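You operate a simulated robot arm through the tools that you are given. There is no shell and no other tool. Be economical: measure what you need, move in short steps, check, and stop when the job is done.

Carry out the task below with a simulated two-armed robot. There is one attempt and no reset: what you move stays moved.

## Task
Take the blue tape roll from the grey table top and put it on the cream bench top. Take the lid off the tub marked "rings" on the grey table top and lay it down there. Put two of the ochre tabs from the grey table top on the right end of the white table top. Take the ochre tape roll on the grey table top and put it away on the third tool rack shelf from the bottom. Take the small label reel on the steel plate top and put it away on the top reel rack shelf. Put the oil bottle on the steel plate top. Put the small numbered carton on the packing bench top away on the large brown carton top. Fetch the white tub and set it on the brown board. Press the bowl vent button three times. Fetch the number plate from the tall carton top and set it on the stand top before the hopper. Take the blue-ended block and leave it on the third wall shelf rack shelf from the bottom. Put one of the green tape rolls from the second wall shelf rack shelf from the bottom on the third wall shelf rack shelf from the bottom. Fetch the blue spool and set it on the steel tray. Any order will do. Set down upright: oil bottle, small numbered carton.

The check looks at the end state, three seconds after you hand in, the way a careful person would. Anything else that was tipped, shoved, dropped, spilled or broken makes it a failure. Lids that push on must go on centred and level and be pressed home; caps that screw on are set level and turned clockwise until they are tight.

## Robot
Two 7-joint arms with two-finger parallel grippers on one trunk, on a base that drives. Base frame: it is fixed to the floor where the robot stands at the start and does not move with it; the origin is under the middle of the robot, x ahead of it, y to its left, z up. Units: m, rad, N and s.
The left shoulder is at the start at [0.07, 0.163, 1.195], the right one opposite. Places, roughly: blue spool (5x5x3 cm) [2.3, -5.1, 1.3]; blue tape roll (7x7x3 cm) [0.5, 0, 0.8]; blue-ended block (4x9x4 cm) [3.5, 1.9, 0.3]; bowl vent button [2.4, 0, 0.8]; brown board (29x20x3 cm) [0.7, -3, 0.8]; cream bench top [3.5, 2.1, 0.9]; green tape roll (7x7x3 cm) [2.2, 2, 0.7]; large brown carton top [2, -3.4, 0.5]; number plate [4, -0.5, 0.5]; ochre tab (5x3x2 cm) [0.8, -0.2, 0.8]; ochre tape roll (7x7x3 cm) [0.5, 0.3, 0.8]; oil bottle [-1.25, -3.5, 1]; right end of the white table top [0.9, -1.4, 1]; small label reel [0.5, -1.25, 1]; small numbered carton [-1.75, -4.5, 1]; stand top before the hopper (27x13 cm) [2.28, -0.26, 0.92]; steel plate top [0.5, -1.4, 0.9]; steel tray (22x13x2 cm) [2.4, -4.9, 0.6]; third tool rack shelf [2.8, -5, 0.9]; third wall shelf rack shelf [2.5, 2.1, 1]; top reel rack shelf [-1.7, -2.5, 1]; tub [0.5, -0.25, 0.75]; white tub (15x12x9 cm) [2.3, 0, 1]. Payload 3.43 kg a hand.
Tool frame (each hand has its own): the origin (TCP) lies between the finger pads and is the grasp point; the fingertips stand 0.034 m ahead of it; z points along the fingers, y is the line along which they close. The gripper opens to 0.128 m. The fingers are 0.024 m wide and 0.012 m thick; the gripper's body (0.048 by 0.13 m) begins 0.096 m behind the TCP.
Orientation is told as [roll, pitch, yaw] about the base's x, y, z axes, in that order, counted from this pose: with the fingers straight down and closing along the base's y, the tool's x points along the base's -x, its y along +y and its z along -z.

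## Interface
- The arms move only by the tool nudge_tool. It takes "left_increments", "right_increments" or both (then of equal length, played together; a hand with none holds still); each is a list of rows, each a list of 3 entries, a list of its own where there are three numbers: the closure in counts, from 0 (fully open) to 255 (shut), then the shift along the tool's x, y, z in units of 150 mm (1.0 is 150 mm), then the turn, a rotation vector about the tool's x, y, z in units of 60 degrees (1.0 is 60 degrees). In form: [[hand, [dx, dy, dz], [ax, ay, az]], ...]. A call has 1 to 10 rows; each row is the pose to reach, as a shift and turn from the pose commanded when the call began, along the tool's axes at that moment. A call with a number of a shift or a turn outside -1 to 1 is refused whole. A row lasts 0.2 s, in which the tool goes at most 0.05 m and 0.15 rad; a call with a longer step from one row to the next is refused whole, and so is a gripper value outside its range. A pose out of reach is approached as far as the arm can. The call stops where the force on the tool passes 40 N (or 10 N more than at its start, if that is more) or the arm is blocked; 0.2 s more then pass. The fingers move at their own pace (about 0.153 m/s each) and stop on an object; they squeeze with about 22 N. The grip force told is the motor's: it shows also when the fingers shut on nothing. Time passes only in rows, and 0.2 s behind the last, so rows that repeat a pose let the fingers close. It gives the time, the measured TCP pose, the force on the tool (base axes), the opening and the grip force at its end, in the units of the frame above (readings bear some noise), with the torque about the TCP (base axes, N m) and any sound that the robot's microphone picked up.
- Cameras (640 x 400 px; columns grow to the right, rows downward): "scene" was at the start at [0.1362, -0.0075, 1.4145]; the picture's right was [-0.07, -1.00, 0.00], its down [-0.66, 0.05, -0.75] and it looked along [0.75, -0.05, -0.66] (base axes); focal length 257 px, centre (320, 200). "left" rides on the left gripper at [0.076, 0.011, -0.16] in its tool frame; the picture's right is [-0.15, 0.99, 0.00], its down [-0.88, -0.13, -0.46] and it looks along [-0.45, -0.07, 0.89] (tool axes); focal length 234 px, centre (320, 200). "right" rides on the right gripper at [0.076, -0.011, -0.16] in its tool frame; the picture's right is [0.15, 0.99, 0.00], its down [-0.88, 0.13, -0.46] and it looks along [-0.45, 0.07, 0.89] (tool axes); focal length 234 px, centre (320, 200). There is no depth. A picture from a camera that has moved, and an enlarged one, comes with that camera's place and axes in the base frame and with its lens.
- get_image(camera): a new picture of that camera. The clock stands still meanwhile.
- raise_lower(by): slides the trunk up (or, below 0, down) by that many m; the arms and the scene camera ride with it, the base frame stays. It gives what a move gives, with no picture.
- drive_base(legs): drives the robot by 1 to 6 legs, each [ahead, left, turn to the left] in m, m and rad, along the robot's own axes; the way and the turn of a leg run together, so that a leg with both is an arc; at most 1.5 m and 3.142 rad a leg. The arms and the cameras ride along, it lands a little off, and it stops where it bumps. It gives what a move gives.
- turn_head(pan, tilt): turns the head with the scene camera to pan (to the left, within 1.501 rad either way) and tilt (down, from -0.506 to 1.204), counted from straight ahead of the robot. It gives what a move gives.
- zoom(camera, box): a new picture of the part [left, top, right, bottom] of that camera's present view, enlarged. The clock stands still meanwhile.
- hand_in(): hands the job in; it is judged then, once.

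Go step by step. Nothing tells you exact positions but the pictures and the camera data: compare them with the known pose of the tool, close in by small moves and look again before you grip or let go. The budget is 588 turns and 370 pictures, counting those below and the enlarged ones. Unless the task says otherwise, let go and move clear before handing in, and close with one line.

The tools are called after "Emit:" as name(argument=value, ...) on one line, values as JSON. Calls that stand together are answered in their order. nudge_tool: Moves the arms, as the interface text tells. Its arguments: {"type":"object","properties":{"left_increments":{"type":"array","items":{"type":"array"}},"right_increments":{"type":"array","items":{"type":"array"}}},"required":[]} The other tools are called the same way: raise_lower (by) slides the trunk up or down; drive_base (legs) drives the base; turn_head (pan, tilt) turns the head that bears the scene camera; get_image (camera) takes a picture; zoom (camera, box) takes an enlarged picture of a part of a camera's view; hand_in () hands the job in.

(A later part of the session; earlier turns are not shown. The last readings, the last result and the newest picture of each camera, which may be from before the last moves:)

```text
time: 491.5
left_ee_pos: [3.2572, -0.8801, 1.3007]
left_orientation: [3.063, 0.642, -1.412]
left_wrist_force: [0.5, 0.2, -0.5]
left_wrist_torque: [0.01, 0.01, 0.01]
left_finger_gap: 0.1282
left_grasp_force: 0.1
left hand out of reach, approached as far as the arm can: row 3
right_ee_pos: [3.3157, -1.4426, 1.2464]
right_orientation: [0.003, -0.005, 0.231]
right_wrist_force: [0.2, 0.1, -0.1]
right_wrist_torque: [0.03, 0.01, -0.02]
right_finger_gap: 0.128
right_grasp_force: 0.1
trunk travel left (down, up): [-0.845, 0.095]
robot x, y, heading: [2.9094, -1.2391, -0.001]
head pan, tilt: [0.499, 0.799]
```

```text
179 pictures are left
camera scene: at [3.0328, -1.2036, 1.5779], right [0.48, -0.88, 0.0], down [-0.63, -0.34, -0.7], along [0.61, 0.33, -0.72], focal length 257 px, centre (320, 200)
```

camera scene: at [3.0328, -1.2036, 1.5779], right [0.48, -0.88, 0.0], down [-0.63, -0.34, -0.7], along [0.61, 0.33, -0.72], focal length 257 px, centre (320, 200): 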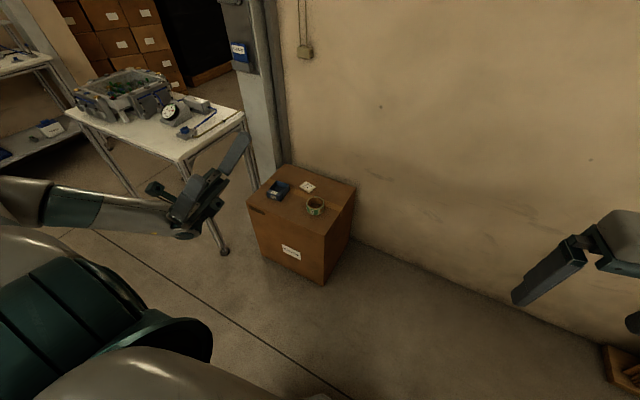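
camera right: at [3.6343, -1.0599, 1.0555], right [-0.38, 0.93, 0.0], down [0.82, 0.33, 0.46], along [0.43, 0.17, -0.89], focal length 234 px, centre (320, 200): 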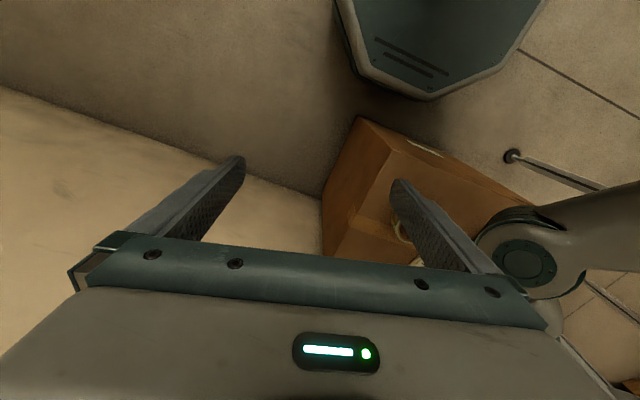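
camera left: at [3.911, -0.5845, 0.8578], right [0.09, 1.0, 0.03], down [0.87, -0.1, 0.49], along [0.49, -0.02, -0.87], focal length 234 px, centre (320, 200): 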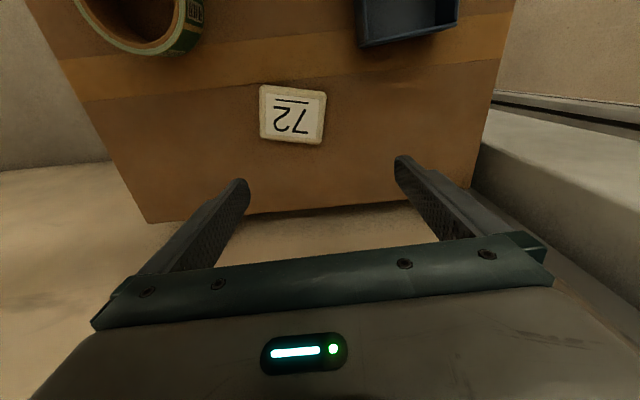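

Emit:
nudge_tool(left_increments=[[0, [-0.15, 0, -0.2], [0, 0, 0]], [0, [-0.3, 0, -0.4], [0, 0, 0]], [0, [-0.45, 0, -0.6], [0, 0, 0]], [0, [-0.6, 0, -0.8], [0, 0, 0]]])

Emit:
get_image(camera="scene")

```text
time: 492.5
left_ee_pos: [3.2467, -0.8785, 1.1466]
left_orientation: [3.066, 0.641, -1.413]
left_wrist_force: [0.2, -0.4, -0.7]
left_wrist_torque: [0.01, -0.03, -0.04]
left_finger_gap: 0.128
left_grasp_force: 0.1
right_ee_pos: [3.3163, -1.4409, 1.2456]
right_orientation: [0.003, -0.005, 0.231]
right_wrist_force: [0.1, -0.3, 1.1]
right_wrist_torque: [-0.01, 0.02, -0.01]
right_finger_gap: 0.1281
right_grasp_force: 0.0
trunk travel left (down, up): [-0.845, 0.095]
robot x, y, heading: [2.9093, -1.239, 0.004]
head pan, tilt: [0.499, 0.799]
```

```text
178 pictures are left
camera scene: at [3.033, -1.2023, 1.578], right [0.48, -0.88, 0.0], down [-0.63, -0.34, -0.7], along [0.61, 0.33, -0.72], focal length 257 px, centre (320, 200)
```

scene: 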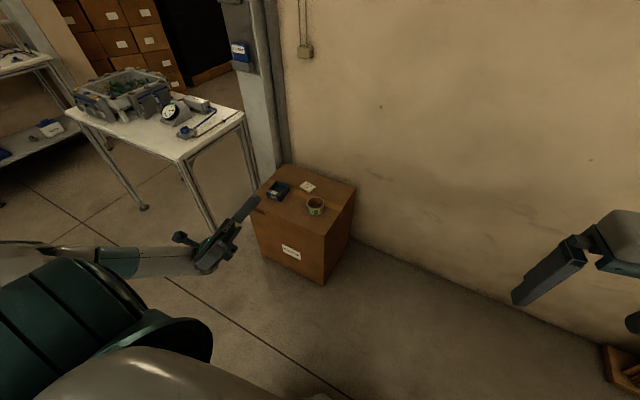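

Emit:
nudge_tool(left_increments=[[0, [-0.05, -0.25, -0.1], [0, 0, 0]], [0, [-0.1, -0.5, -0.2], [0, 0, 0]], [0, [-0.15, -0.75, -0.3], [0, 0, 0]], [0, [-0.2, -1, -0.4], [0, 0, 0]]])

Emit:
nudge_tool(left_increments=[[0, [0, -0.1, 0.05], [0, -0.14, 0]], [0, [0, -0.2, 0.1], [0, -0.28, 0]], [0, [0, -0.3, 0.1], [0, -0.42, 0]], [0, [0, -0.4, 0.1], [0, -0.56, 0]], [0, [0, -0.5, 0.1], [0, -0.7, 0]], [0, [0, -0.5, 0.1], [0, -0.84, 0]]])

Emit:
get_image(camera="scene")

```text
time: 493.5
left_ee_pos: [3.254, -0.8465, 1.106]
left_orientation: [3.062, 0.641, -1.411]
left_wrist_force: [0.0, -0.6, 0.0]
left_wrist_torque: [-0.01, -0.04, 0.0]
left_finger_gap: 0.1279
left_grasp_force: 0.1
left hand out of reach, approached as far as the arm can: row 1, 2, 3, 4
right_ee_pos: [3.3158, -1.4421, 1.2462]
right_orientation: [0.003, -0.005, 0.23]
right_wrist_force: [0.2, 0.4, -0.3]
right_wrist_torque: [-0.04, 0.04, -0.06]
right_finger_gap: 0.128
right_grasp_force: 0.0
trunk travel left (down, up): [-0.845, 0.095]
robot x, y, heading: [2.9068, -1.2403, 0.003]
head pan, tilt: [0.499, 0.799]
```

```text
time: 494.9
left_ee_pos: [3.3034, -0.843, 1.1577]
left_orientation: [2.246, 1.49, -2.246]
left_wrist_force: [0.5, 0.1, 0.1]
left_wrist_torque: [0.02, -0.04, -0.02]
left_finger_gap: 0.1278
left_grasp_force: 0.1
left hand out of reach, approached as far as the arm can: row 1, 2, 3, 4, 5, 6
right_ee_pos: [3.3143, -1.445, 1.2467]
right_orientation: [0.002, -0.005, 0.232]
right_wrist_force: [-0.4, 0.2, -0.2]
right_wrist_torque: [0.0, 0.03, 0.01]
right_finger_gap: 0.1282
right_grasp_force: 0.1
trunk travel left (down, up): [-0.845, 0.095]
robot x, y, heading: [2.9093, -1.2398, -0.001]
head pan, tilt: [0.499, 0.799]
```

```text
177 pictures are left
camera scene: at [3.033, -1.2048, 1.5779], right [0.48, -0.88, 0.0], down [-0.63, -0.34, -0.7], along [0.61, 0.33, -0.72], focal length 257 px, centre (320, 200)
```

scene: 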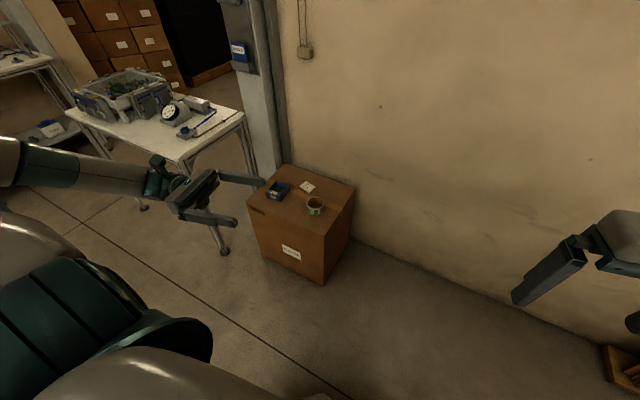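

Emit:
nudge_tool(left_increments=[[0, [-0.18, 0, -0.02], [0, -0.14, 0]], [0, [-0.36, 0, -0.08], [0, -0.28, 0]], [0, [-0.53, 0, -0.17], [0, -0.42, 0]], [0, [-0.68, 0, -0.27], [0, -0.56, 0]], [0, [-0.82, 0, -0.39], [0, -0.7, 0]], [0, [-0.93, 0, -0.52], [0, -0.84, 0]], [0, [-1, 0, -0.65], [0, -0.98, 0]]])

Emit:
get_image(camera="scene")

```text
time: 496.5
left_ee_pos: [3.278, -0.7607, 1.0037]
left_orientation: [0.077, 0.59, 1.81]
left_wrist_force: [-0.8, -0.4, -1.5]
left_wrist_torque: [-0.1, -0.08, 0.05]
left_finger_gap: 0.1278
left_grasp_force: 0.1
left hand out of reach, approached as far as the arm can: row 1, 2, 3, 4, 5, 6
right_ee_pos: [3.3191, -1.4452, 1.2421]
right_orientation: [0.006, -0.003, 0.229]
right_wrist_force: [0.8, -0.4, -0.3]
right_wrist_torque: [0.09, 0.06, -0.03]
right_finger_gap: 0.1282
right_grasp_force: 0.1
trunk travel left (down, up): [-0.845, 0.095]
robot x, y, heading: [2.9098, -1.2409, -0.002]
head pan, tilt: [0.499, 0.799]
```

```text
176 pictures are left
camera scene: at [3.0374, -1.2069, 1.5776], right [0.48, -0.88, 0.0], down [-0.63, -0.34, -0.7], along [0.61, 0.34, -0.72], focal length 257 px, centre (320, 200)
```

scene: 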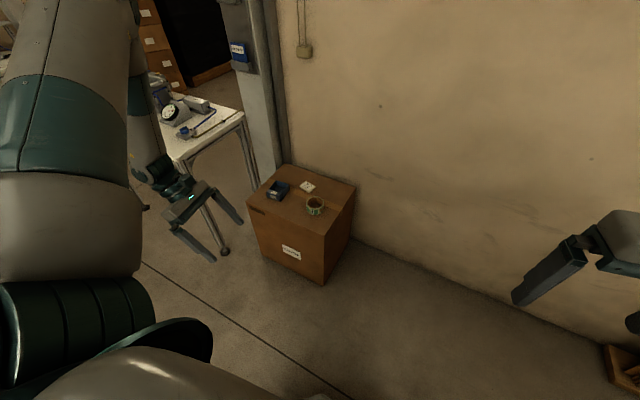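

The left arm keeps folding into an awkward branch, but all the remaining jobs can be done with the right hand. I park the left arm compactly and carry on with the right.

Emit:
nudge_tool(left_increments=[[0, [0.1, 0.05, -0.2], [0, 0, 0]], [0, [0.2, 0.1, -0.4], [0, 0, 0]], [0, [0.3, 0.15, -0.6], [0, 0, 0]], [0, [0.4, 0.2, -0.8], [0, 0, 0]]])

Emit:
turn_head(pan=0.1, tilt=0.8)

Emit:
get_image(camera="scene")

```text
time: 497.5
left_ee_pos: [3.252, -0.743, 1.1377]
left_orientation: [0.07, 0.593, 1.813]
left_wrist_force: [-0.5, 0.1, 0.3]
left_wrist_torque: [-0.01, -0.01, -0.01]
left_finger_gap: 0.1281
left_grasp_force: 0.0
right_ee_pos: [3.3143, -1.4428, 1.2455]
right_orientation: [0.002, -0.006, 0.23]
right_wrist_force: [-0.4, 0.4, 0.3]
right_wrist_torque: [0.0, -0.02, 0.0]
right_finger_gap: 0.1279
right_grasp_force: 0.2
trunk travel left (down, up): [-0.845, 0.095]
robot x, y, heading: [2.9081, -1.2387, 0.003]
head pan, tilt: [0.499, 0.799]
```

```text
time: 498.4
left_ee_pos: [3.2536, -0.7426, 1.1352]
left_orientation: [0.073, 0.591, 1.816]
left_wrist_force: [-0.9, 0.2, -0.4]
left_wrist_torque: [-0.01, 0.01, -0.04]
left_finger_gap: 0.128
left_grasp_force: 0.0
right_ee_pos: [3.3166, -1.4418, 1.2459]
right_orientation: [0.002, -0.004, 0.23]
right_wrist_force: [0.8, -0.5, -0.3]
right_wrist_torque: [0.01, -0.01, 0.02]
right_finger_gap: 0.1279
right_grasp_force: 0.2
trunk travel left (down, up): [-0.845, 0.095]
robot x, y, heading: [2.913, -1.2401, 0.001]
head pan, tilt: [0.099, 0.799]
```

```text
175 pictures are left
camera scene: at [3.0431, -1.2336, 1.5779], right [0.1, -0.99, 0.0], down [-0.71, -0.07, -0.7], along [0.69, 0.07, -0.72], focal length 257 px, centre (320, 200)
```

scene: 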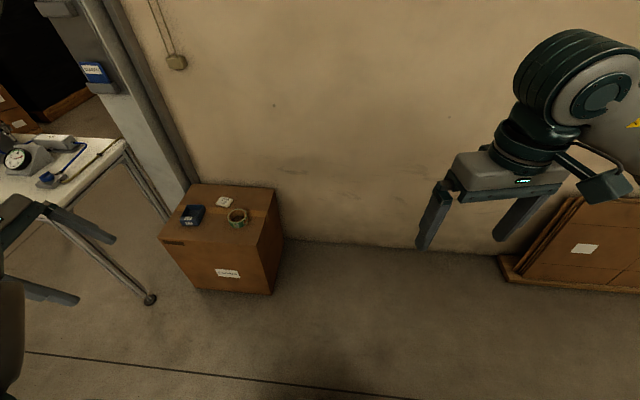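

Emit:
nudge_tool(left_increments=[[0, [0.11, 0, -0.16], [0, 0, 0]], [0, [0.22, 0, -0.33], [0, 0, 0]], [0, [0.33, 0, -0.5], [0, 0, 0]], [0, [0.45, 0, -0.66], [0, 0, 0]]])

Emit:
drive_base(legs=[[0, 0.45, 0], [0.47, 0, 0]])

Emit:
get_image(camera="scene")

Emit:
get_image(camera="right")

```text
time: 499.4
left_ee_pos: [3.258, -0.7445, 1.2569]
left_orientation: [0.07, 0.592, 1.815]
left_wrist_force: [0.6, -0.7, 1.1]
left_wrist_torque: [0.01, 0.0, 0.0]
left_finger_gap: 0.1278
left_grasp_force: 0.0
right_ee_pos: [3.3167, -1.4439, 1.2447]
right_orientation: [0.004, -0.005, 0.23]
right_wrist_force: [-0.1, -0.5, 0.6]
right_wrist_torque: [0.04, -0.01, 0.05]
right_finger_gap: 0.1282
right_grasp_force: 0.1
trunk travel left (down, up): [-0.845, 0.095]
robot x, y, heading: [2.9093, -1.2415, -0.001]
head pan, tilt: [0.099, 0.799]
```

```text
time: 504.6
left_ee_pos: [3.7282, -0.2773, 1.2563]
left_orientation: [0.071, 0.594, 1.821]
left_wrist_force: [-0.5, -0.1, 0.4]
left_wrist_torque: [0.04, 0.0, 0.01]
left_finger_gap: 0.1281
left_grasp_force: 0.0
right_ee_pos: [3.792, -0.9777, 1.2458]
right_orientation: [-0.001, -0.004, 0.239]
right_wrist_force: [-0.1, 0.1, 0.3]
right_wrist_torque: [0.01, 0.0, -0.04]
right_finger_gap: 0.128
right_grasp_force: 0.1
trunk travel left (down, up): [-0.845, 0.095]
robot x, y, heading: [3.388, -0.7801, 0.012]
head pan, tilt: [0.099, 0.799]
```

```text
174 pictures are left
camera scene: at [3.5169, -0.7703, 1.5781], right [0.11, -0.99, 0.0], down [-0.71, -0.08, -0.7], along [0.69, 0.07, -0.72], focal length 257 px, centre (320, 200)
```

scene: 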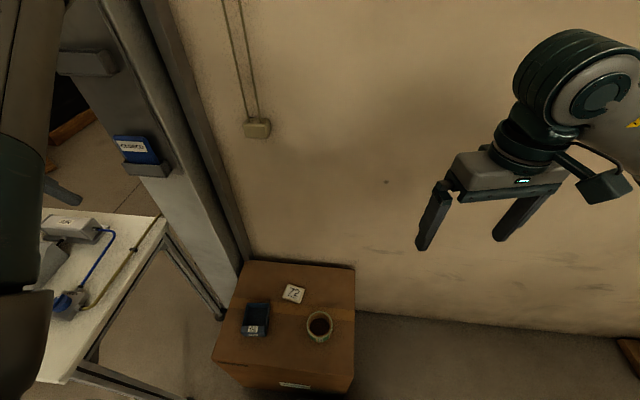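

```text
173 pictures are left
camera right: at [3.7209, -1.0053, 1.4058], right [-0.38, 0.93, 0.0], down [0.82, 0.33, 0.46], along [0.43, 0.17, -0.89], focal length 234 px, centre (320, 200)
```

right: 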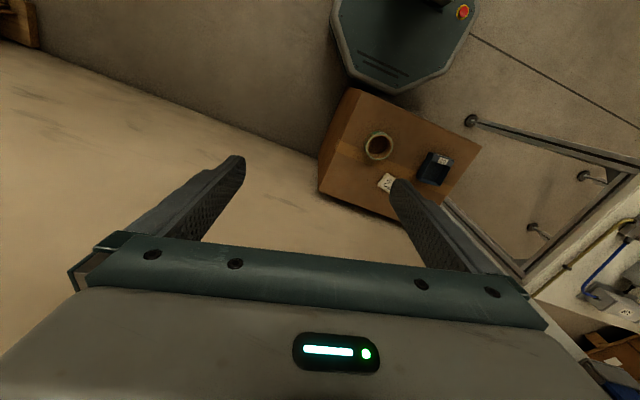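

Emit:
drive_base(legs=[[0, 0.1, 0]])

Emit:
nudge_tool(right_increments=[[0, [-0.19, 0.18, 0.1], [0, 0, 0]], [0, [-0.37, 0.37, 0.2], [0, 0, 0]], [0, [-0.56, 0.55, 0.3], [0, 0, 0]], [0, [-0.745, 0.735, 0.4], [0, 0, 0]]])

Emit:
nudge_tool(right_increments=[[0, [-0.19, 0.18, 0.15], [0, 0, 0]], [0, [-0.37, 0.37, 0.3], [0, 0, 0]], [0, [-0.56, 0.55, 0.45], [0, 0, 0]], [0, [-0.745, 0.735, 0.6], [0, 0, 0]]])

Emit:
get_image(camera="right")

Emit:
get_image(camera="scene")

```text
time: 505.7
left_ee_pos: [3.7289, -0.1839, 1.2572]
left_orientation: [0.073, 0.59, 1.82]
left_wrist_force: [-0.3, 0.3, -0.1]
left_wrist_torque: [-0.01, 0.01, 0.03]
left_finger_gap: 0.1276
left_grasp_force: 0.2
right_ee_pos: [3.7906, -0.8831, 1.245]
right_orientation: [0.004, -0.005, 0.24]
right_wrist_force: [-0.2, -0.4, 0.1]
right_wrist_torque: [0.02, -0.03, 0.01]
right_finger_gap: 0.1282
right_grasp_force: 0.0
trunk travel left (down, up): [-0.845, 0.095]
robot x, y, heading: [3.3847, -0.6837, 0.012]
head pan, tilt: [0.099, 0.799]
```

```text
time: 506.7
left_ee_pos: [3.7315, -0.1784, 1.2548]
left_orientation: [0.074, 0.594, 1.822]
left_wrist_force: [-0.8, 1.0, 0.1]
left_wrist_torque: [-0.01, 0.04, 0.02]
left_finger_gap: 0.1279
left_grasp_force: 0.1
right_ee_pos: [3.8778, -0.7479, 1.1852]
right_orientation: [0.003, -0.004, 0.238]
right_wrist_force: [-0.1, 0.0, 0.3]
right_wrist_torque: [-0.04, 0.03, 0.0]
right_finger_gap: 0.128
right_grasp_force: 0.1
trunk travel left (down, up): [-0.845, 0.095]
robot x, y, heading: [3.3864, -0.6806, 0.007]
head pan, tilt: [0.099, 0.799]
```

```text
time: 507.7
left_ee_pos: [3.7298, -0.1782, 1.2552]
left_orientation: [0.074, 0.595, 1.821]
left_wrist_force: [0.4, -0.2, 0.8]
left_wrist_torque: [-0.03, 0.02, -0.03]
left_finger_gap: 0.1278
left_grasp_force: 0.1
right_ee_pos: [3.9638, -0.6143, 1.0972]
right_orientation: [-0.001, -0.005, 0.238]
right_wrist_force: [0.1, 0.1, 0.3]
right_wrist_torque: [-0.01, 0.02, -0.01]
right_finger_gap: 0.1279
right_grasp_force: 0.0
trunk travel left (down, up): [-0.845, 0.095]
robot x, y, heading: [3.3853, -0.6842, 0.005]
head pan, tilt: [0.099, 0.799]
```

```text
172 pictures are left
camera right: at [3.8909, -0.6422, 1.2568], right [-0.37, 0.93, 0.0], down [0.82, 0.33, 0.46], along [0.43, 0.17, -0.89], focal length 234 px, centre (320, 200)
```

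right: 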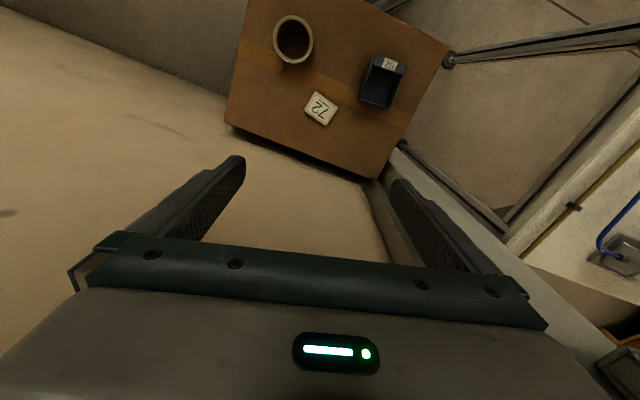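

```text
171 pictures are left
camera scene: at [3.5186, -0.6707, 1.5778], right [0.11, -0.99, 0.0], down [-0.71, -0.08, -0.7], along [0.69, 0.07, -0.72], focal length 257 px, centre (320, 200)
```

scene: 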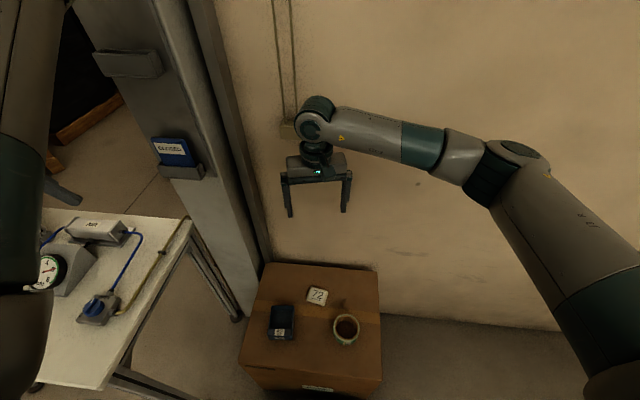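

Emit:
nudge_tool(right_increments=[[60, [0.01, 0, 0.3], [0, 0, 0.14]], [60, [0.02, 0, 0.6], [0, 0, 0.28]], [60, [0.02, 0, 0.9], [0, 0, 0.42]], [60, [0.02, 0, 1.0], [0, 0, 0.42]]])

Emit:
nudge_tool(right_increments=[[60, [0, 0, 0.3], [0, 0, 0]], [60, [0, 0, 0.6], [0, 0, 0]], [60, [0, 0, 0.9], [0, 0, 0]], [60, [0, 0, 1.0], [0, 0, 0]]])

Emit:
get_image(camera="right")

```text
time: 508.7
left_ee_pos: [3.7294, -0.1797, 1.2562]
left_orientation: [0.073, 0.594, 1.823]
left_wrist_force: [0.1, -0.8, 0.0]
left_wrist_torque: [0.03, 0.01, -0.01]
left_finger_gap: 0.1279
left_grasp_force: 0.0
right_ee_pos: [3.9556, -0.6153, 0.9467]
right_orientation: [0.002, -0.005, -0.203]
right_wrist_force: [-0.2, -0.6, 0.1]
right_wrist_torque: [-0.02, 0.03, 0.01]
right_finger_gap: 0.098
right_grasp_force: 0.1
trunk travel left (down, up): [-0.845, 0.095]
robot x, y, heading: [3.3876, -0.6791, 0.006]
head pan, tilt: [0.099, 0.799]
```

```text
time: 509.7
left_ee_pos: [3.7301, -0.1804, 1.256]
left_orientation: [0.073, 0.594, 1.821]
left_wrist_force: [0.8, 0.4, -0.6]
left_wrist_torque: [-0.01, 0.0, 0.01]
left_finger_gap: 0.128
left_grasp_force: 0.1
right_ee_pos: [3.9566, -0.6111, 0.7954]
right_orientation: [0.006, -0.002, -0.203]
right_wrist_force: [-0.3, 0.2, 1.0]
right_wrist_torque: [0.01, -0.03, -0.02]
right_finger_gap: 0.0981
right_grasp_force: 0.1
trunk travel left (down, up): [-0.845, 0.095]
robot x, y, heading: [3.3853, -0.6801, 0.008]
head pan, tilt: [0.099, 0.799]
```

```text
170 pictures are left
camera right: at [3.8801, -0.6074, 0.9555], right [0.06, 1.0, 0.0], down [0.89, -0.05, 0.46], along [0.46, -0.02, -0.89], focal length 234 px, centre (320, 200)
```

right: 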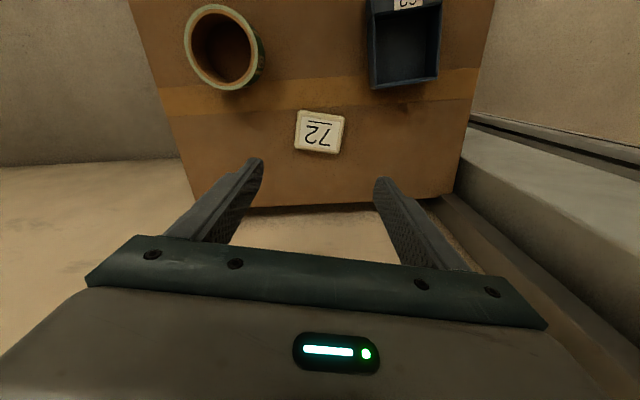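

Emit:
nudge_tool(right_increments=[[80, [0, 0, 0.3], [0, 0, 0]], [80, [0, 0, 0.6], [0, 0, 0]], [80, [0, 0, 0.9], [0, 0, 0]], [80, [0, 0, 1.0], [0, 0, 0]]])

Emit:
get_image(camera="right")

```text
time: 510.7
left_ee_pos: [3.7302, -0.1792, 1.2553]
left_orientation: [0.072, 0.593, 1.824]
left_wrist_force: [-0.2, -0.4, 0.2]
left_wrist_torque: [-0.01, -0.01, 0.01]
left_finger_gap: 0.1278
left_grasp_force: 0.0
right_ee_pos: [3.9571, -0.6138, 0.6478]
right_orientation: [0.004, -0.003, -0.204]
right_wrist_force: [0.0, 0.0, 0.0]
right_wrist_torque: [-0.03, -0.02, 0.02]
right_finger_gap: 0.0879
right_grasp_force: 0.1
trunk travel left (down, up): [-0.845, 0.095]
robot x, y, heading: [3.3827, -0.6794, 0.002]
head pan, tilt: [0.099, 0.799]
```

```text
169 pictures are left
camera right: at [3.8801, -0.6089, 0.808], right [0.06, 1.0, 0.0], down [0.89, -0.05, 0.46], along [0.46, -0.02, -0.89], focal length 234 px, centre (320, 200)
```

right: 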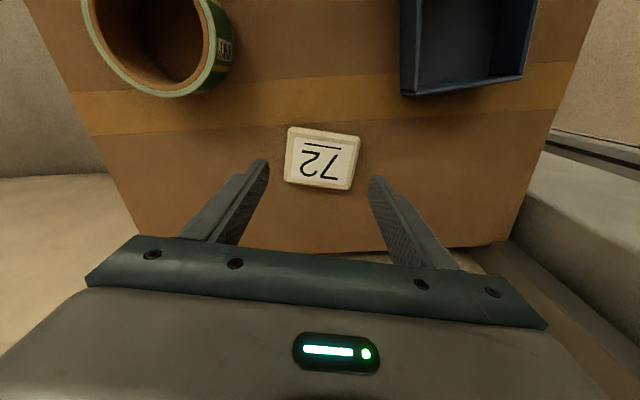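

Emit:
nudge_tool(right_increments=[[50, [0, 0.02, 0.12], [0, 0, 0]], [50, [0, 0.02, 0.24], [0, 0, 0]], [50, [0, 0.02, 0.3], [0, 0, 0]], [50, [0, 0.02, 0.34], [0, 0, 0]], [50, [0, 0.02, 0.38], [0, 0, 0]], [50, [0, 0.02, 0.42], [0, 0, 0]], [50, [0, 0.02, 0.46], [0, 0, 0]]])

```text
time: 512.3
left_ee_pos: [3.7302, -0.1808, 1.2566]
left_orientation: [0.071, 0.592, 1.822]
left_wrist_force: [0.6, 0.7, -0.1]
left_wrist_torque: [-0.01, 0.0, 0.0]
left_finger_gap: 0.1281
left_grasp_force: 0.0
right_ee_pos: [3.9543, -0.6146, 0.6296]
right_orientation: [0.002, -0.003, -0.202]
right_wrist_force: [-0.2, 0.2, 0.0]
right_wrist_torque: [-0.01, -0.01, 0.02]
right_finger_gap: 0.1029
right_grasp_force: 0.0
right hand out of reach, approached as far as the arm can: row 1, 2, 3, 4, 5, 6, 7
trunk travel left (down, up): [-0.845, 0.095]
robot x, y, heading: [3.3827, -0.6802, 0.006]
head pan, tilt: [0.099, 0.799]
```

Emit:
nudge_tool(right_increments=[[50, [0, 0, -0.3], [0, 0, 0]], [50, [0, 0, -0.6], [0, 0, 0]], [50, [0, 0, -0.9], [0, 0, 0]]])

Emit:
raise_lower(by=-0.13)

Emit:
nudge_tool(right_increments=[[50, [0, 0.02, 0.12], [0, 0, 0]], [50, [0, 0.02, 0.2], [0, 0, 0]], [50, [0, 0.02, 0.24], [0, 0, 0]], [50, [0, 0.02, 0.28], [0, 0, 0]], [50, [0, 0.02, 0.32], [0, 0, 0]], [50, [0, 0.02, 0.36], [0, 0, 0]], [50, [0, 0.02, 0.4], [0, 0, 0]]])

Emit:
get_image(camera="right")

```text
time: 513.1
left_ee_pos: [3.7288, -0.1798, 1.2558]
left_orientation: [0.073, 0.593, 1.822]
left_wrist_force: [-0.8, -0.5, -0.8]
left_wrist_torque: [-0.01, 0.03, -0.01]
left_finger_gap: 0.1279
left_grasp_force: 0.0
right_ee_pos: [3.9541, -0.6165, 0.7631]
right_orientation: [0.003, -0.003, -0.205]
right_wrist_force: [0.6, 0.2, 0.4]
right_wrist_torque: [-0.01, -0.04, -0.04]
right_finger_gap: 0.1027
right_grasp_force: 0.0
trunk travel left (down, up): [-0.845, 0.095]
robot x, y, heading: [3.3868, -0.6757, 0.009]
head pan, tilt: [0.099, 0.799]
```

```text
time: 514.7
left_ee_pos: [3.7292, -0.1805, 1.1267]
left_orientation: [0.073, 0.593, 1.822]
left_wrist_force: [0.0, -0.5, -0.5]
left_wrist_torque: [-0.04, 0.05, -0.05]
left_finger_gap: 0.1281
left_grasp_force: 0.1
right_ee_pos: [3.9549, -0.6175, 0.6326]
right_orientation: [0.003, -0.004, -0.204]
right_wrist_force: [1.1, 0.2, -0.2]
right_wrist_torque: [0.0, 0.0, -0.03]
right_finger_gap: 0.1031
right_grasp_force: 0.0
trunk travel left (down, up): [-0.715, 0.225]
robot x, y, heading: [3.3856, -0.679, 0.004]
head pan, tilt: [0.099, 0.799]
```

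```text
time: 516.2
left_ee_pos: [3.7287, -0.1826, 1.1278]
left_orientation: [0.07, 0.594, 1.818]
left_wrist_force: [1.3, -0.5, -0.4]
left_wrist_torque: [-0.03, 0.01, -0.01]
left_finger_gap: 0.128
left_grasp_force: 0.0
right_ee_pos: [3.9567, -0.6124, 0.5845]
right_orientation: [0.004, -0.006, -0.204]
right_wrist_force: [-13.6, -5.1, 35.9]
right_wrist_torque: [-2.1, 1.34, -0.44]
right_finger_gap: 0.1072
right_grasp_force: 3.9
trunk travel left (down, up): [-0.715, 0.225]
robot x, y, heading: [3.3839, -0.6839, 0.005]
head pan, tilt: [0.099, 0.799]
stopped in row 7 (right hand): the force on the tool passed its limit (the readings are from after the stop); the commanded pose is now the measured one
```

```text
168 pictures are left
camera right: at [3.8793, -0.6061, 0.7442], right [0.06, 1.0, 0.0], down [0.89, -0.05, 0.46], along [0.46, -0.02, -0.89], focal length 234 px, centre (320, 200)
```

right: 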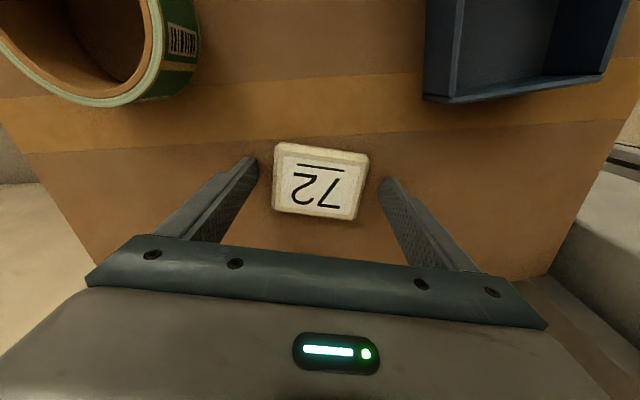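

Emit:
nudge_tool(right_increments=[[50, [0, 0, -0.025], [0, 0, 0]], [110, [0, 0, -0.025], [0, 0, 0]], [255, [0, 0, -0.025], [0, 0, 0]], [255, [0, 0, -0.025], [0, 0, 0]], [255, [0, 0, -0.025], [0, 0, 0]]])

Emit:
nudge_tool(right_increments=[[255, [0, 0, -0.1], [0, 0, 0]], [255, [0, 0, -0.4], [0, 0, 0]], [255, [0, 0, -0.7], [0, 0, 0]], [255, [0, 0, -1.0], [0, 0, 0]]])

Emit:
get_image(camera="right")

```text
time: 517.4
left_ee_pos: [3.7295, -0.181, 1.1258]
left_orientation: [0.072, 0.594, 1.823]
left_wrist_force: [-0.2, -0.4, -0.2]
left_wrist_torque: [0.02, 0.03, -0.03]
left_finger_gap: 0.1279
left_grasp_force: 0.1
right_ee_pos: [3.9578, -0.6107, 0.5839]
right_orientation: [0.002, -0.005, -0.205]
right_wrist_force: [0.6, -0.6, -0.9]
right_wrist_torque: [-0.01, 0.0, -0.01]
right_finger_gap: 0.077
right_grasp_force: 21.9
trunk travel left (down, up): [-0.715, 0.225]
robot x, y, heading: [3.3867, -0.6799, 0.008]
head pan, tilt: [0.099, 0.799]
```

```text
time: 518.4
left_ee_pos: [3.7289, -0.1807, 1.1259]
left_orientation: [0.071, 0.591, 1.822]
left_wrist_force: [-0.3, 0.7, -0.3]
left_wrist_torque: [-0.01, -0.03, 0.0]
left_finger_gap: 0.1281
left_grasp_force: 0.1
right_ee_pos: [3.9577, -0.6101, 0.7351]
right_orientation: [0.004, -0.005, -0.205]
right_wrist_force: [-0.3, 0.0, -1.3]
right_wrist_torque: [-0.01, 0.04, -0.02]
right_finger_gap: 0.077
right_grasp_force: 21.6
trunk travel left (down, up): [-0.715, 0.225]
robot x, y, heading: [3.3871, -0.6802, 0.003]
head pan, tilt: [0.099, 0.799]
```

```text
167 pictures are left
camera right: at [3.8803, -0.6058, 0.8959], right [0.06, 1.0, 0.0], down [0.89, -0.05, 0.46], along [0.46, -0.02, -0.89], focal length 234 px, centre (320, 200)
```

right: 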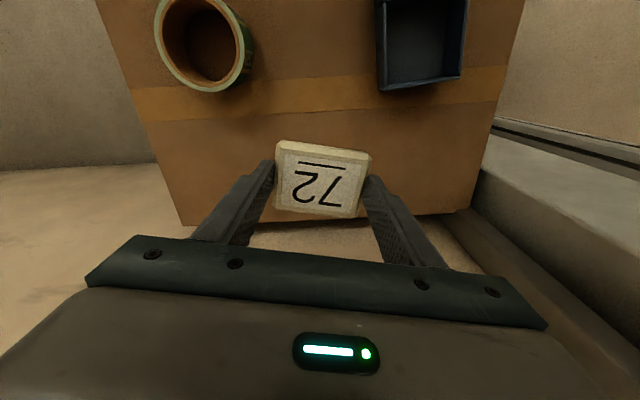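

Emit:
nudge_tool(right_increments=[[255, [0, 0, -0.3], [0, 0, 0]], [255, [0.1, 0, -0.6], [0, 0, 0]], [255, [0.2, 0, -0.9], [0, 0, 0]], [255, [0.35, 0, -1.0], [0, 0, 0]]])

Emit:
raise_lower(by=0.2)

Emit:
drive_base(legs=[[-0.25, 0, 0], [0, 0, 1.57], [0, 0, 1.56]])

Emit:
turn_head(pan=-0.2, tilt=0.6)

Emit:
get_image(camera="scene")

```text
time: 519.4
left_ee_pos: [3.729, -0.18, 1.1259]
left_orientation: [0.072, 0.593, 1.822]
left_wrist_force: [-0.4, -0.5, 0.8]
left_wrist_torque: [-0.02, 0.03, 0.0]
left_finger_gap: 0.1282
left_grasp_force: 0.0
right_ee_pos: [3.9043, -0.5992, 0.885]
right_orientation: [0.004, -0.005, -0.203]
right_wrist_force: [0.7, 0.4, -0.2]
right_wrist_torque: [0.01, -0.01, -0.02]
right_finger_gap: 0.0771
right_grasp_force: 22.2
trunk travel left (down, up): [-0.715, 0.225]
robot x, y, heading: [3.3816, -0.6829, 0.007]
head pan, tilt: [0.099, 0.799]
```

```text
time: 521.6
left_ee_pos: [3.7309, -0.1801, 1.3265]
left_orientation: [0.073, 0.592, 1.823]
left_wrist_force: [-0.3, -0.6, 0.6]
left_wrist_torque: [0.03, 0.0, -0.02]
left_finger_gap: 0.1277
left_grasp_force: 0.1
right_ee_pos: [3.9051, -0.6006, 1.0836]
right_orientation: [0.003, -0.005, -0.203]
right_wrist_force: [0.4, -0.3, -1.2]
right_wrist_torque: [0.01, 0.03, 0.0]
right_finger_gap: 0.077
right_grasp_force: 21.8
trunk travel left (down, up): [-0.915, 0.025]
robot x, y, heading: [3.3875, -0.6828, 0.013]
head pan, tilt: [0.099, 0.799]
```

```text
time: 531.0
left_ee_pos: [2.7499, -1.1615, 1.3264]
left_orientation: [0.072, 0.592, -1.379]
left_wrist_force: [-0.4, -1.4, 0.2]
left_wrist_torque: [-0.04, -0.02, -0.03]
left_finger_gap: 0.1279
left_grasp_force: 0.0
right_ee_pos: [2.5996, -0.732, 1.085]
right_orientation: [0.005, -0.007, 2.88]
right_wrist_force: [0.6, -0.5, -0.9]
right_wrist_torque: [-0.01, 0.04, -0.02]
right_finger_gap: 0.0773
right_grasp_force: 21.8
trunk travel left (down, up): [-0.915, 0.025]
robot x, y, heading: [3.1232, -0.679, 3.088]
head pan, tilt: [0.099, 0.799]
```

```text
time: 531.8
left_ee_pos: [2.7475, -1.1605, 1.3274]
left_orientation: [0.071, 0.592, -1.38]
left_wrist_force: [-0.1, 0.6, 0.3]
left_wrist_torque: [-0.02, 0.02, -0.01]
left_finger_gap: 0.1282
left_grasp_force: 0.0
right_ee_pos: [2.599, -0.7334, 1.0851]
right_orientation: [0.003, -0.004, 2.881]
right_wrist_force: [-0.4, -0.3, -0.2]
right_wrist_torque: [0.03, 0.01, -0.02]
right_finger_gap: 0.0773
right_grasp_force: 22.1
trunk travel left (down, up): [-0.915, 0.025]
robot x, y, heading: [3.1198, -0.6786, 3.093]
head pan, tilt: [-0.201, 0.6]
```

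```text
166 pictures are left
camera scene: at [2.9891, -0.6592, 1.6648], right [0.25, 0.97, 0.0], down [0.55, -0.14, -0.82], along [-0.8, 0.21, -0.57], focal length 257 px, centre (320, 200)
```

scene: 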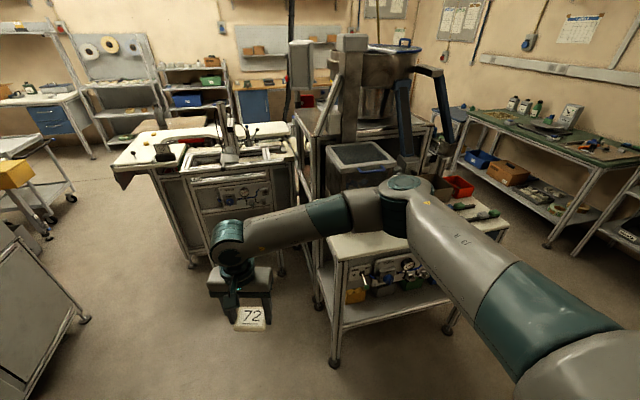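

The cream stand before the hopper is at about (2.29, -0.3, 0.92). I drive up to it and zoom in.

Emit:
drive_base(legs=[[0.2, -0.2, 0.05]])

Emit:
turn_head(pan=-0.4, tilt=0.7)

Emit:
get_image(camera="scene")

Emit:
get_image(camera="right")

```text
time: 533.8
left_ee_pos: [2.5837, -0.9688, 1.3249]
left_orientation: [0.073, 0.596, -1.327]
left_wrist_force: [0.0, 0.0, -0.9]
left_wrist_torque: [-0.02, 0.0, -0.02]
left_finger_gap: 0.1281
left_grasp_force: 0.1
right_ee_pos: [2.4108, -0.5506, 1.0841]
right_orientation: [0.003, -0.007, 2.934]
right_wrist_force: [0.1, -0.8, -0.2]
right_wrist_torque: [0.03, 0.04, 0.01]
right_finger_gap: 0.0769
right_grasp_force: 21.9
trunk travel left (down, up): [-0.915, 0.025]
robot x, y, heading: [2.9286, -0.4722, -3.14]
head pan, tilt: [-0.201, 0.6]
```

```text
time: 534.5
left_ee_pos: [2.5826, -0.9681, 1.3266]
left_orientation: [0.073, 0.593, -1.325]
left_wrist_force: [-0.3, -0.2, 0.4]
left_wrist_torque: [-0.03, 0.0, 0.01]
left_finger_gap: 0.1279
left_grasp_force: 0.1
right_ee_pos: [2.4085, -0.5476, 1.0841]
right_orientation: [0.002, -0.004, 2.933]
right_wrist_force: [-0.3, 0.3, -0.4]
right_wrist_torque: [0.01, 0.01, 0.02]
right_finger_gap: 0.0772
right_grasp_force: 21.8
trunk travel left (down, up): [-0.915, 0.025]
robot x, y, heading: [2.9317, -0.4698, -3.14]
head pan, tilt: [-0.4, 0.7]
```

```text
165 pictures are left
camera scene: at [2.803, -0.4386, 1.6562], right [0.39, 0.92, 0.0], down [0.59, -0.25, -0.76], along [-0.7, 0.3, -0.64], focal length 257 px, centre (320, 200)
```

scene: 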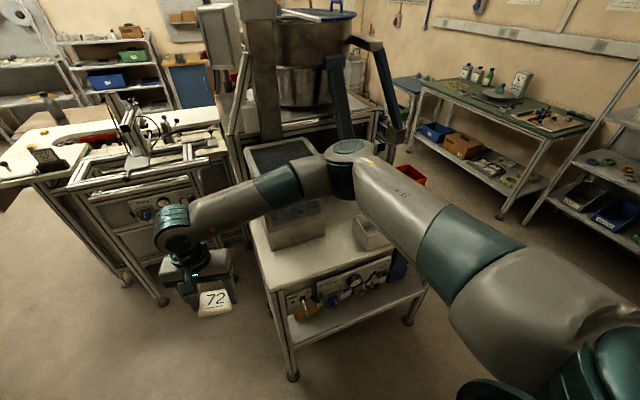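

```text
164 pictures are left
camera right: at [2.4867, -0.5519, 1.2443], right [-0.06, -1.0, 0.0], down [-0.89, 0.06, 0.46], along [-0.46, 0.03, -0.89], focal length 234 px, centre (320, 200)
```

right: 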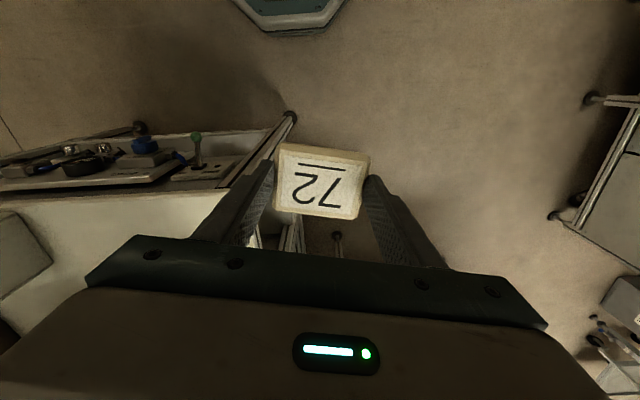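

Emit:
drive_base(legs=[[0.08, 0, 0]])

Emit:
nudge_tool(right_increments=[[255, [0, -0.25, -0.1], [0, 0, -0.1]], [255, [0, -0.5, -0.2], [0, 0, -0.2]], [255, [0, -0.75, -0.2], [0, 0, -0.2]], [255, [0, -1, -0.2], [0, 0, -0.2]]])

Emit:
get_image(camera="right")

Emit:
get_image(camera="scene")

```text
time: 535.6
left_ee_pos: [2.5111, -0.9689, 1.3295]
left_orientation: [0.065, 0.595, -1.33]
left_wrist_force: [0.2, -0.2, 0.4]
left_wrist_torque: [0.0, 0.08, 0.03]
left_finger_gap: 0.128
left_grasp_force: 0.1
right_ee_pos: [2.3371, -0.5485, 1.0885]
right_orientation: [0.005, -0.01, 2.934]
right_wrist_force: [0.7, 0.0, 0.3]
right_wrist_torque: [0.04, 0.07, -0.01]
right_finger_gap: 0.0772
right_grasp_force: 22.1
trunk travel left (down, up): [-0.915, 0.025]
robot x, y, heading: [2.8535, -0.4695, -3.142]
head pan, tilt: [-0.4, 0.7]
```

```text
time: 536.6
left_ee_pos: [2.5029, -0.9654, 1.327]
left_orientation: [0.072, 0.593, -1.325]
left_wrist_force: [0.1, -0.4, 0.2]
left_wrist_torque: [-0.04, 0.0, -0.01]
left_finger_gap: 0.1282
left_grasp_force: 0.0
right_ee_pos: [2.3616, -0.3992, 1.1123]
right_orientation: [0.004, -0.004, -3.141]
right_wrist_force: [-0.3, 0.7, 0.0]
right_wrist_torque: [-0.05, 0.01, -0.02]
right_finger_gap: 0.077
right_grasp_force: 21.9
trunk travel left (down, up): [-0.915, 0.025]
robot x, y, heading: [2.8487, -0.4714, -3.142]
head pan, tilt: [-0.4, 0.7]
```

```text
163 pictures are left
camera right: at [2.4388, -0.3861, 1.271], right [0.15, -0.99, 0.0], down [-0.88, -0.13, 0.46], along [-0.46, -0.07, -0.89], focal length 234 px, centre (320, 200)
```

right: 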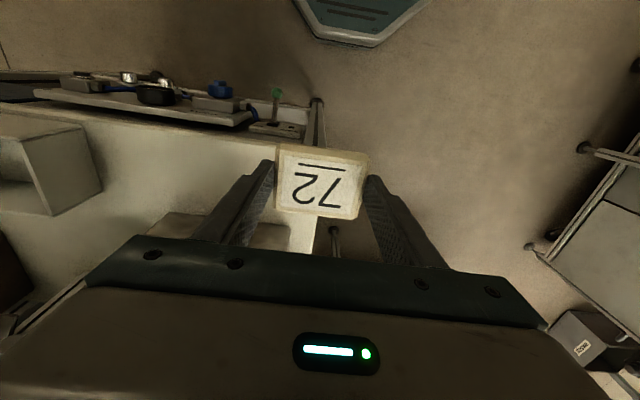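

```text
162 pictures are left
camera scene: at [2.7242, -0.436, 1.6561], right [0.39, 0.92, 0.0], down [0.59, -0.25, -0.76], along [-0.7, 0.3, -0.65], focal length 257 px, centre (320, 200)
```

scene: 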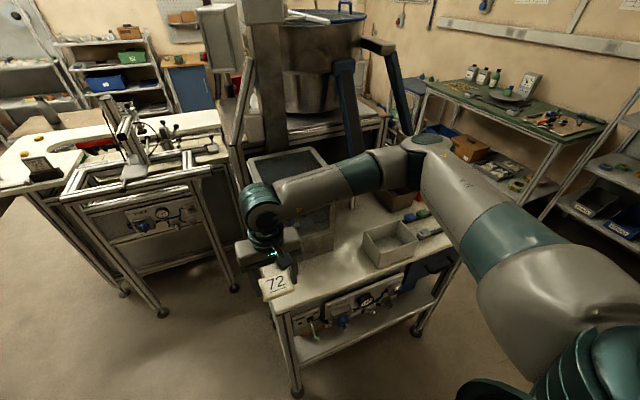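

Emit:
nudge_tool(right_increments=[[255, [-0.18, -0.2, 0], [0, 0, 0]], [255, [-0.36, -0.4, 0], [0, 0, 0]], [255, [-0.54, -0.6, 0], [0, 0, 0]], [255, [-0.71, -0.79, 0], [0, 0, 0]]])

Emit:
get_image(camera="right")

Emit:
zoom(camera="scene", box=[200, 130, 460, 340])

```text
time: 537.4
left_ee_pos: [2.5075, -0.9693, 1.3254]
left_orientation: [0.07, 0.594, -1.328]
left_wrist_force: [0.4, -0.5, -0.5]
left_wrist_torque: [0.01, 0.03, 0.02]
left_finger_gap: 0.1279
left_grasp_force: 0.1
right_ee_pos: [2.2959, -0.3247, 1.1162]
right_orientation: [0.009, 0.001, -3.125]
right_wrist_force: [0.3, -0.2, -0.5]
right_wrist_torque: [0.02, -0.01, 0.02]
right_finger_gap: 0.0772
right_grasp_force: 21.8
trunk travel left (down, up): [-0.915, 0.025]
robot x, y, heading: [2.8495, -0.4724, -3.142]
head pan, tilt: [-0.4, 0.7]
stopped in row 4 (right hand): the force on the tool passed its limit (the readings are from after the stop); the commanded pose is now the measured one
```

```text
161 pictures are left
camera right: at [2.3707, -0.3111, 1.277], right [0.16, -0.99, 0.01], down [-0.88, -0.14, 0.46], along [-0.45, -0.08, -0.89], focal length 234 px, centre (320, 200)
```

right: 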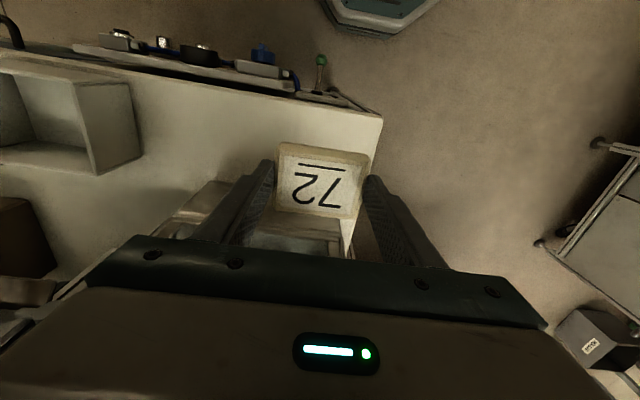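

```text
1.90 times, centred on (330, 235) of scene
camera zoom: at [2.7297, -0.4406, 1.6566], right [0.39, 0.92, 0.0], down [0.59, -0.25, -0.77], along [-0.71, 0.3, -0.64], focal length 489 px, centre (301, 133)
```

zoom: 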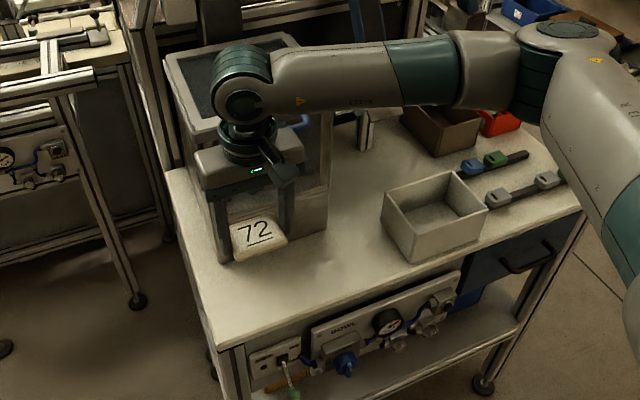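

Emit:
nudge_tool(right_increments=[[255, [0.08, -0.05, 0], [0, 0, 0]], [255, [0.08, -0.1, 0.2], [0, 0, 0]], [255, [0.08, -0.1, 0.4], [0, 0, 0]], [255, [0.08, -0.1, 0.6], [0, 0, 0]]])

Emit:
get_image(camera="right")

Emit:
zoom(camera="scene", box=[200, 130, 460, 340])

```text
time: 538.4
left_ee_pos: [2.5037, -0.9681, 1.3265]
left_orientation: [0.074, 0.592, -1.327]
left_wrist_force: [0.6, 0.5, -0.5]
left_wrist_torque: [-0.04, -0.01, 0.01]
left_finger_gap: 0.1278
left_grasp_force: 0.0
right_ee_pos: [2.3049, -0.3095, 1.027]
right_orientation: [0.009, 0.003, -3.125]
right_wrist_force: [-0.3, -0.7, -1.3]
right_wrist_torque: [-0.01, -0.02, 0.0]
right_finger_gap: 0.0774
right_grasp_force: 21.6
trunk travel left (down, up): [-0.915, 0.025]
robot x, y, heading: [2.8565, -0.4703, -3.139]
head pan, tilt: [-0.4, 0.7]
```

```text
159 pictures are left
camera right: at [2.381, -0.294, 1.1878], right [0.16, -0.99, 0.01], down [-0.88, -0.14, 0.45], along [-0.45, -0.08, -0.89], focal length 234 px, centre (320, 200)
```

right: 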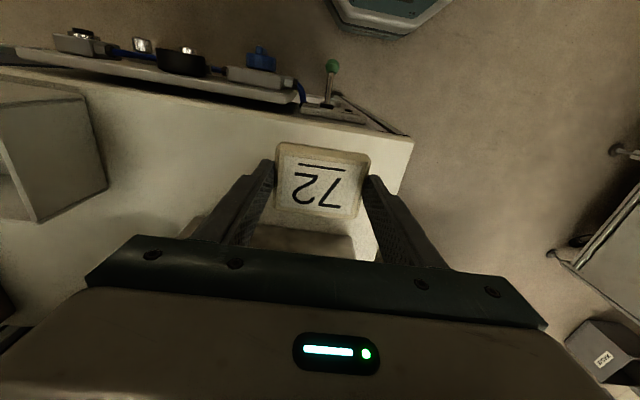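

```text
1.90 times, centred on (330, 235) of scene
camera zoom: at [2.7244, -0.4381, 1.6562], right [0.39, 0.92, 0.0], down [0.59, -0.25, -0.76], along [-0.7, 0.3, -0.64], focal length 489 px, centre (301, 133)
```

zoom: 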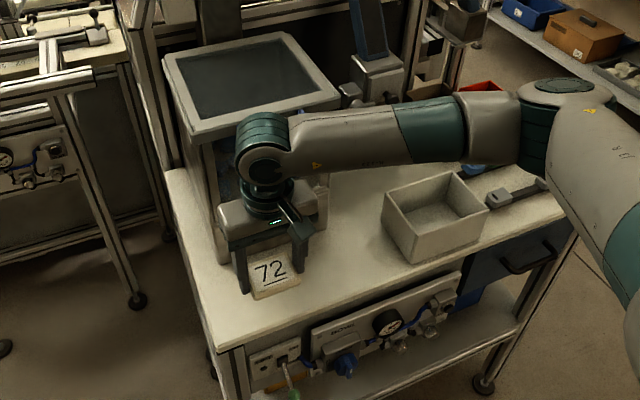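

Emit:
nudge_tool(right_increments=[[255, [-0.03, 0, 0.1], [0, 0, 0]], [255, [-0.06, 0, 0.2], [0, 0, 0]], [255, [-0.09, 0, 0.3], [0, 0, 0]], [255, [-0.11, 0, 0.36], [0, 0, 0]], [255, [-0.11, 0, 0.4], [0, 0, 0]], [255, [-0.11, 0, 0.43], [0, 0, 0]], [255, [-0.11, 0, 0.46], [0, 0, 0]], [255, [-0.11, 0, 0.49], [0, 0, 0]], [255, [-0.11, 0, 0.52], [0, 0, 0]]])

Emit:
get_image(camera="right")

```text
time: 540.4
left_ee_pos: [2.5056, -0.9687, 1.3274]
left_orientation: [0.07, 0.593, -1.329]
left_wrist_force: [-1.1, -0.4, -0.6]
left_wrist_torque: [0.0, -0.02, 0.02]
left_finger_gap: 0.1282
left_grasp_force: 0.0
right_ee_pos: [2.2867, -0.3112, 0.9551]
right_orientation: [0.013, -0.005, -3.125]
right_wrist_force: [13.4, 0.0, 25.0]
right_wrist_torque: [1.13, -0.71, -0.58]
right_finger_gap: 0.077
right_grasp_force: 22.1
trunk travel left (down, up): [-0.915, 0.025]
robot x, y, heading: [2.8492, -0.4714, 3.141]
head pan, tilt: [-0.4, 0.7]
stopped in row 9 (right hand): the force on the tool passed its limit (the readings are from after the stop); the commanded pose is now the measured one
```

```text
157 pictures are left
camera right: at [2.363, -0.2964, 1.1144], right [0.16, -0.99, 0.01], down [-0.88, -0.14, 0.46], along [-0.45, -0.08, -0.89], focal length 234 px, centre (320, 200)
```

right: 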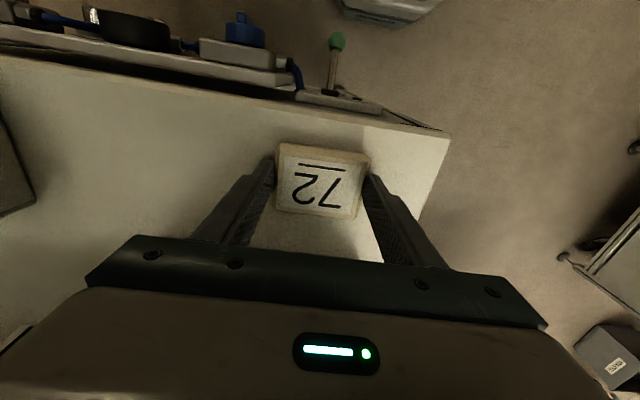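

Emit:
nudge_tool(right_increments=[[100, [0, 0, -0.01], [0, 0, 0]], [70, [0, 0, -0.01], [0, 0, 0]], [70, [0, 0, -0.01], [0, 0, 0]], [60, [0.02, 0, -0.2], [0, 0, 0]], [60, [0.1, 0, -0.45], [0, 0, 0]], [60, [0.25, 0, -0.7], [0, 0, 0]], [0, [0.45, 0, -0.95], [0, 0, 0]]])

Emit:
get_image(camera="right")

Emit:
zoom(camera="scene", box=[200, 130, 460, 340])

```text
time: 542.0
left_ee_pos: [2.5042, -0.9666, 1.3271]
left_orientation: [0.07, 0.593, -1.326]
left_wrist_force: [0.1, -0.5, 0.3]
left_wrist_torque: [0.02, -0.02, 0.01]
left_finger_gap: 0.128
left_grasp_force: 0.0
right_ee_pos: [2.3536, -0.3084, 1.0939]
right_orientation: [0.01, -0.002, -3.127]
right_wrist_force: [-0.2, 0.8, -0.3]
right_wrist_torque: [-0.05, 0.03, -0.01]
right_finger_gap: 0.1279
right_grasp_force: 0.1
trunk travel left (down, up): [-0.915, 0.025]
robot x, y, heading: [2.8483, -0.4678, -3.141]
head pan, tilt: [-0.4, 0.7]
```

```text
156 pictures are left
camera right: at [2.4308, -0.2924, 1.2544], right [0.16, -0.99, 0.01], down [-0.88, -0.14, 0.46], along [-0.45, -0.08, -0.89], focal length 234 px, centre (320, 200)
```

right: 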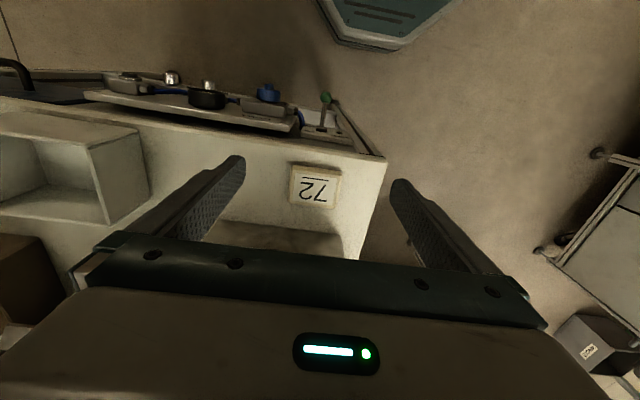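

```text
1.90 times, centred on (330, 235) of scene
camera zoom: at [2.7257, -0.4375, 1.6561], right [0.39, 0.92, 0.0], down [0.59, -0.25, -0.76], along [-0.7, 0.3, -0.64], focal length 489 px, centre (301, 133)
```

zoom: 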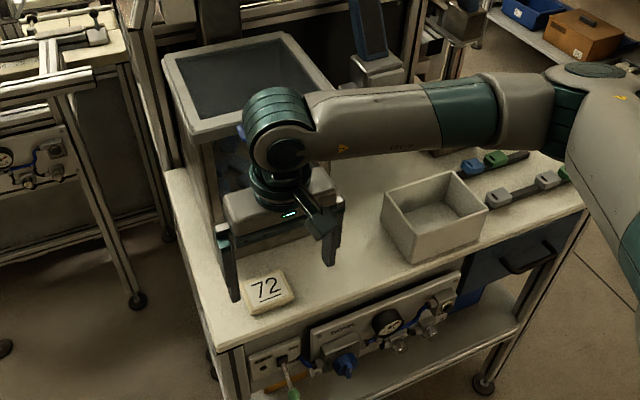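

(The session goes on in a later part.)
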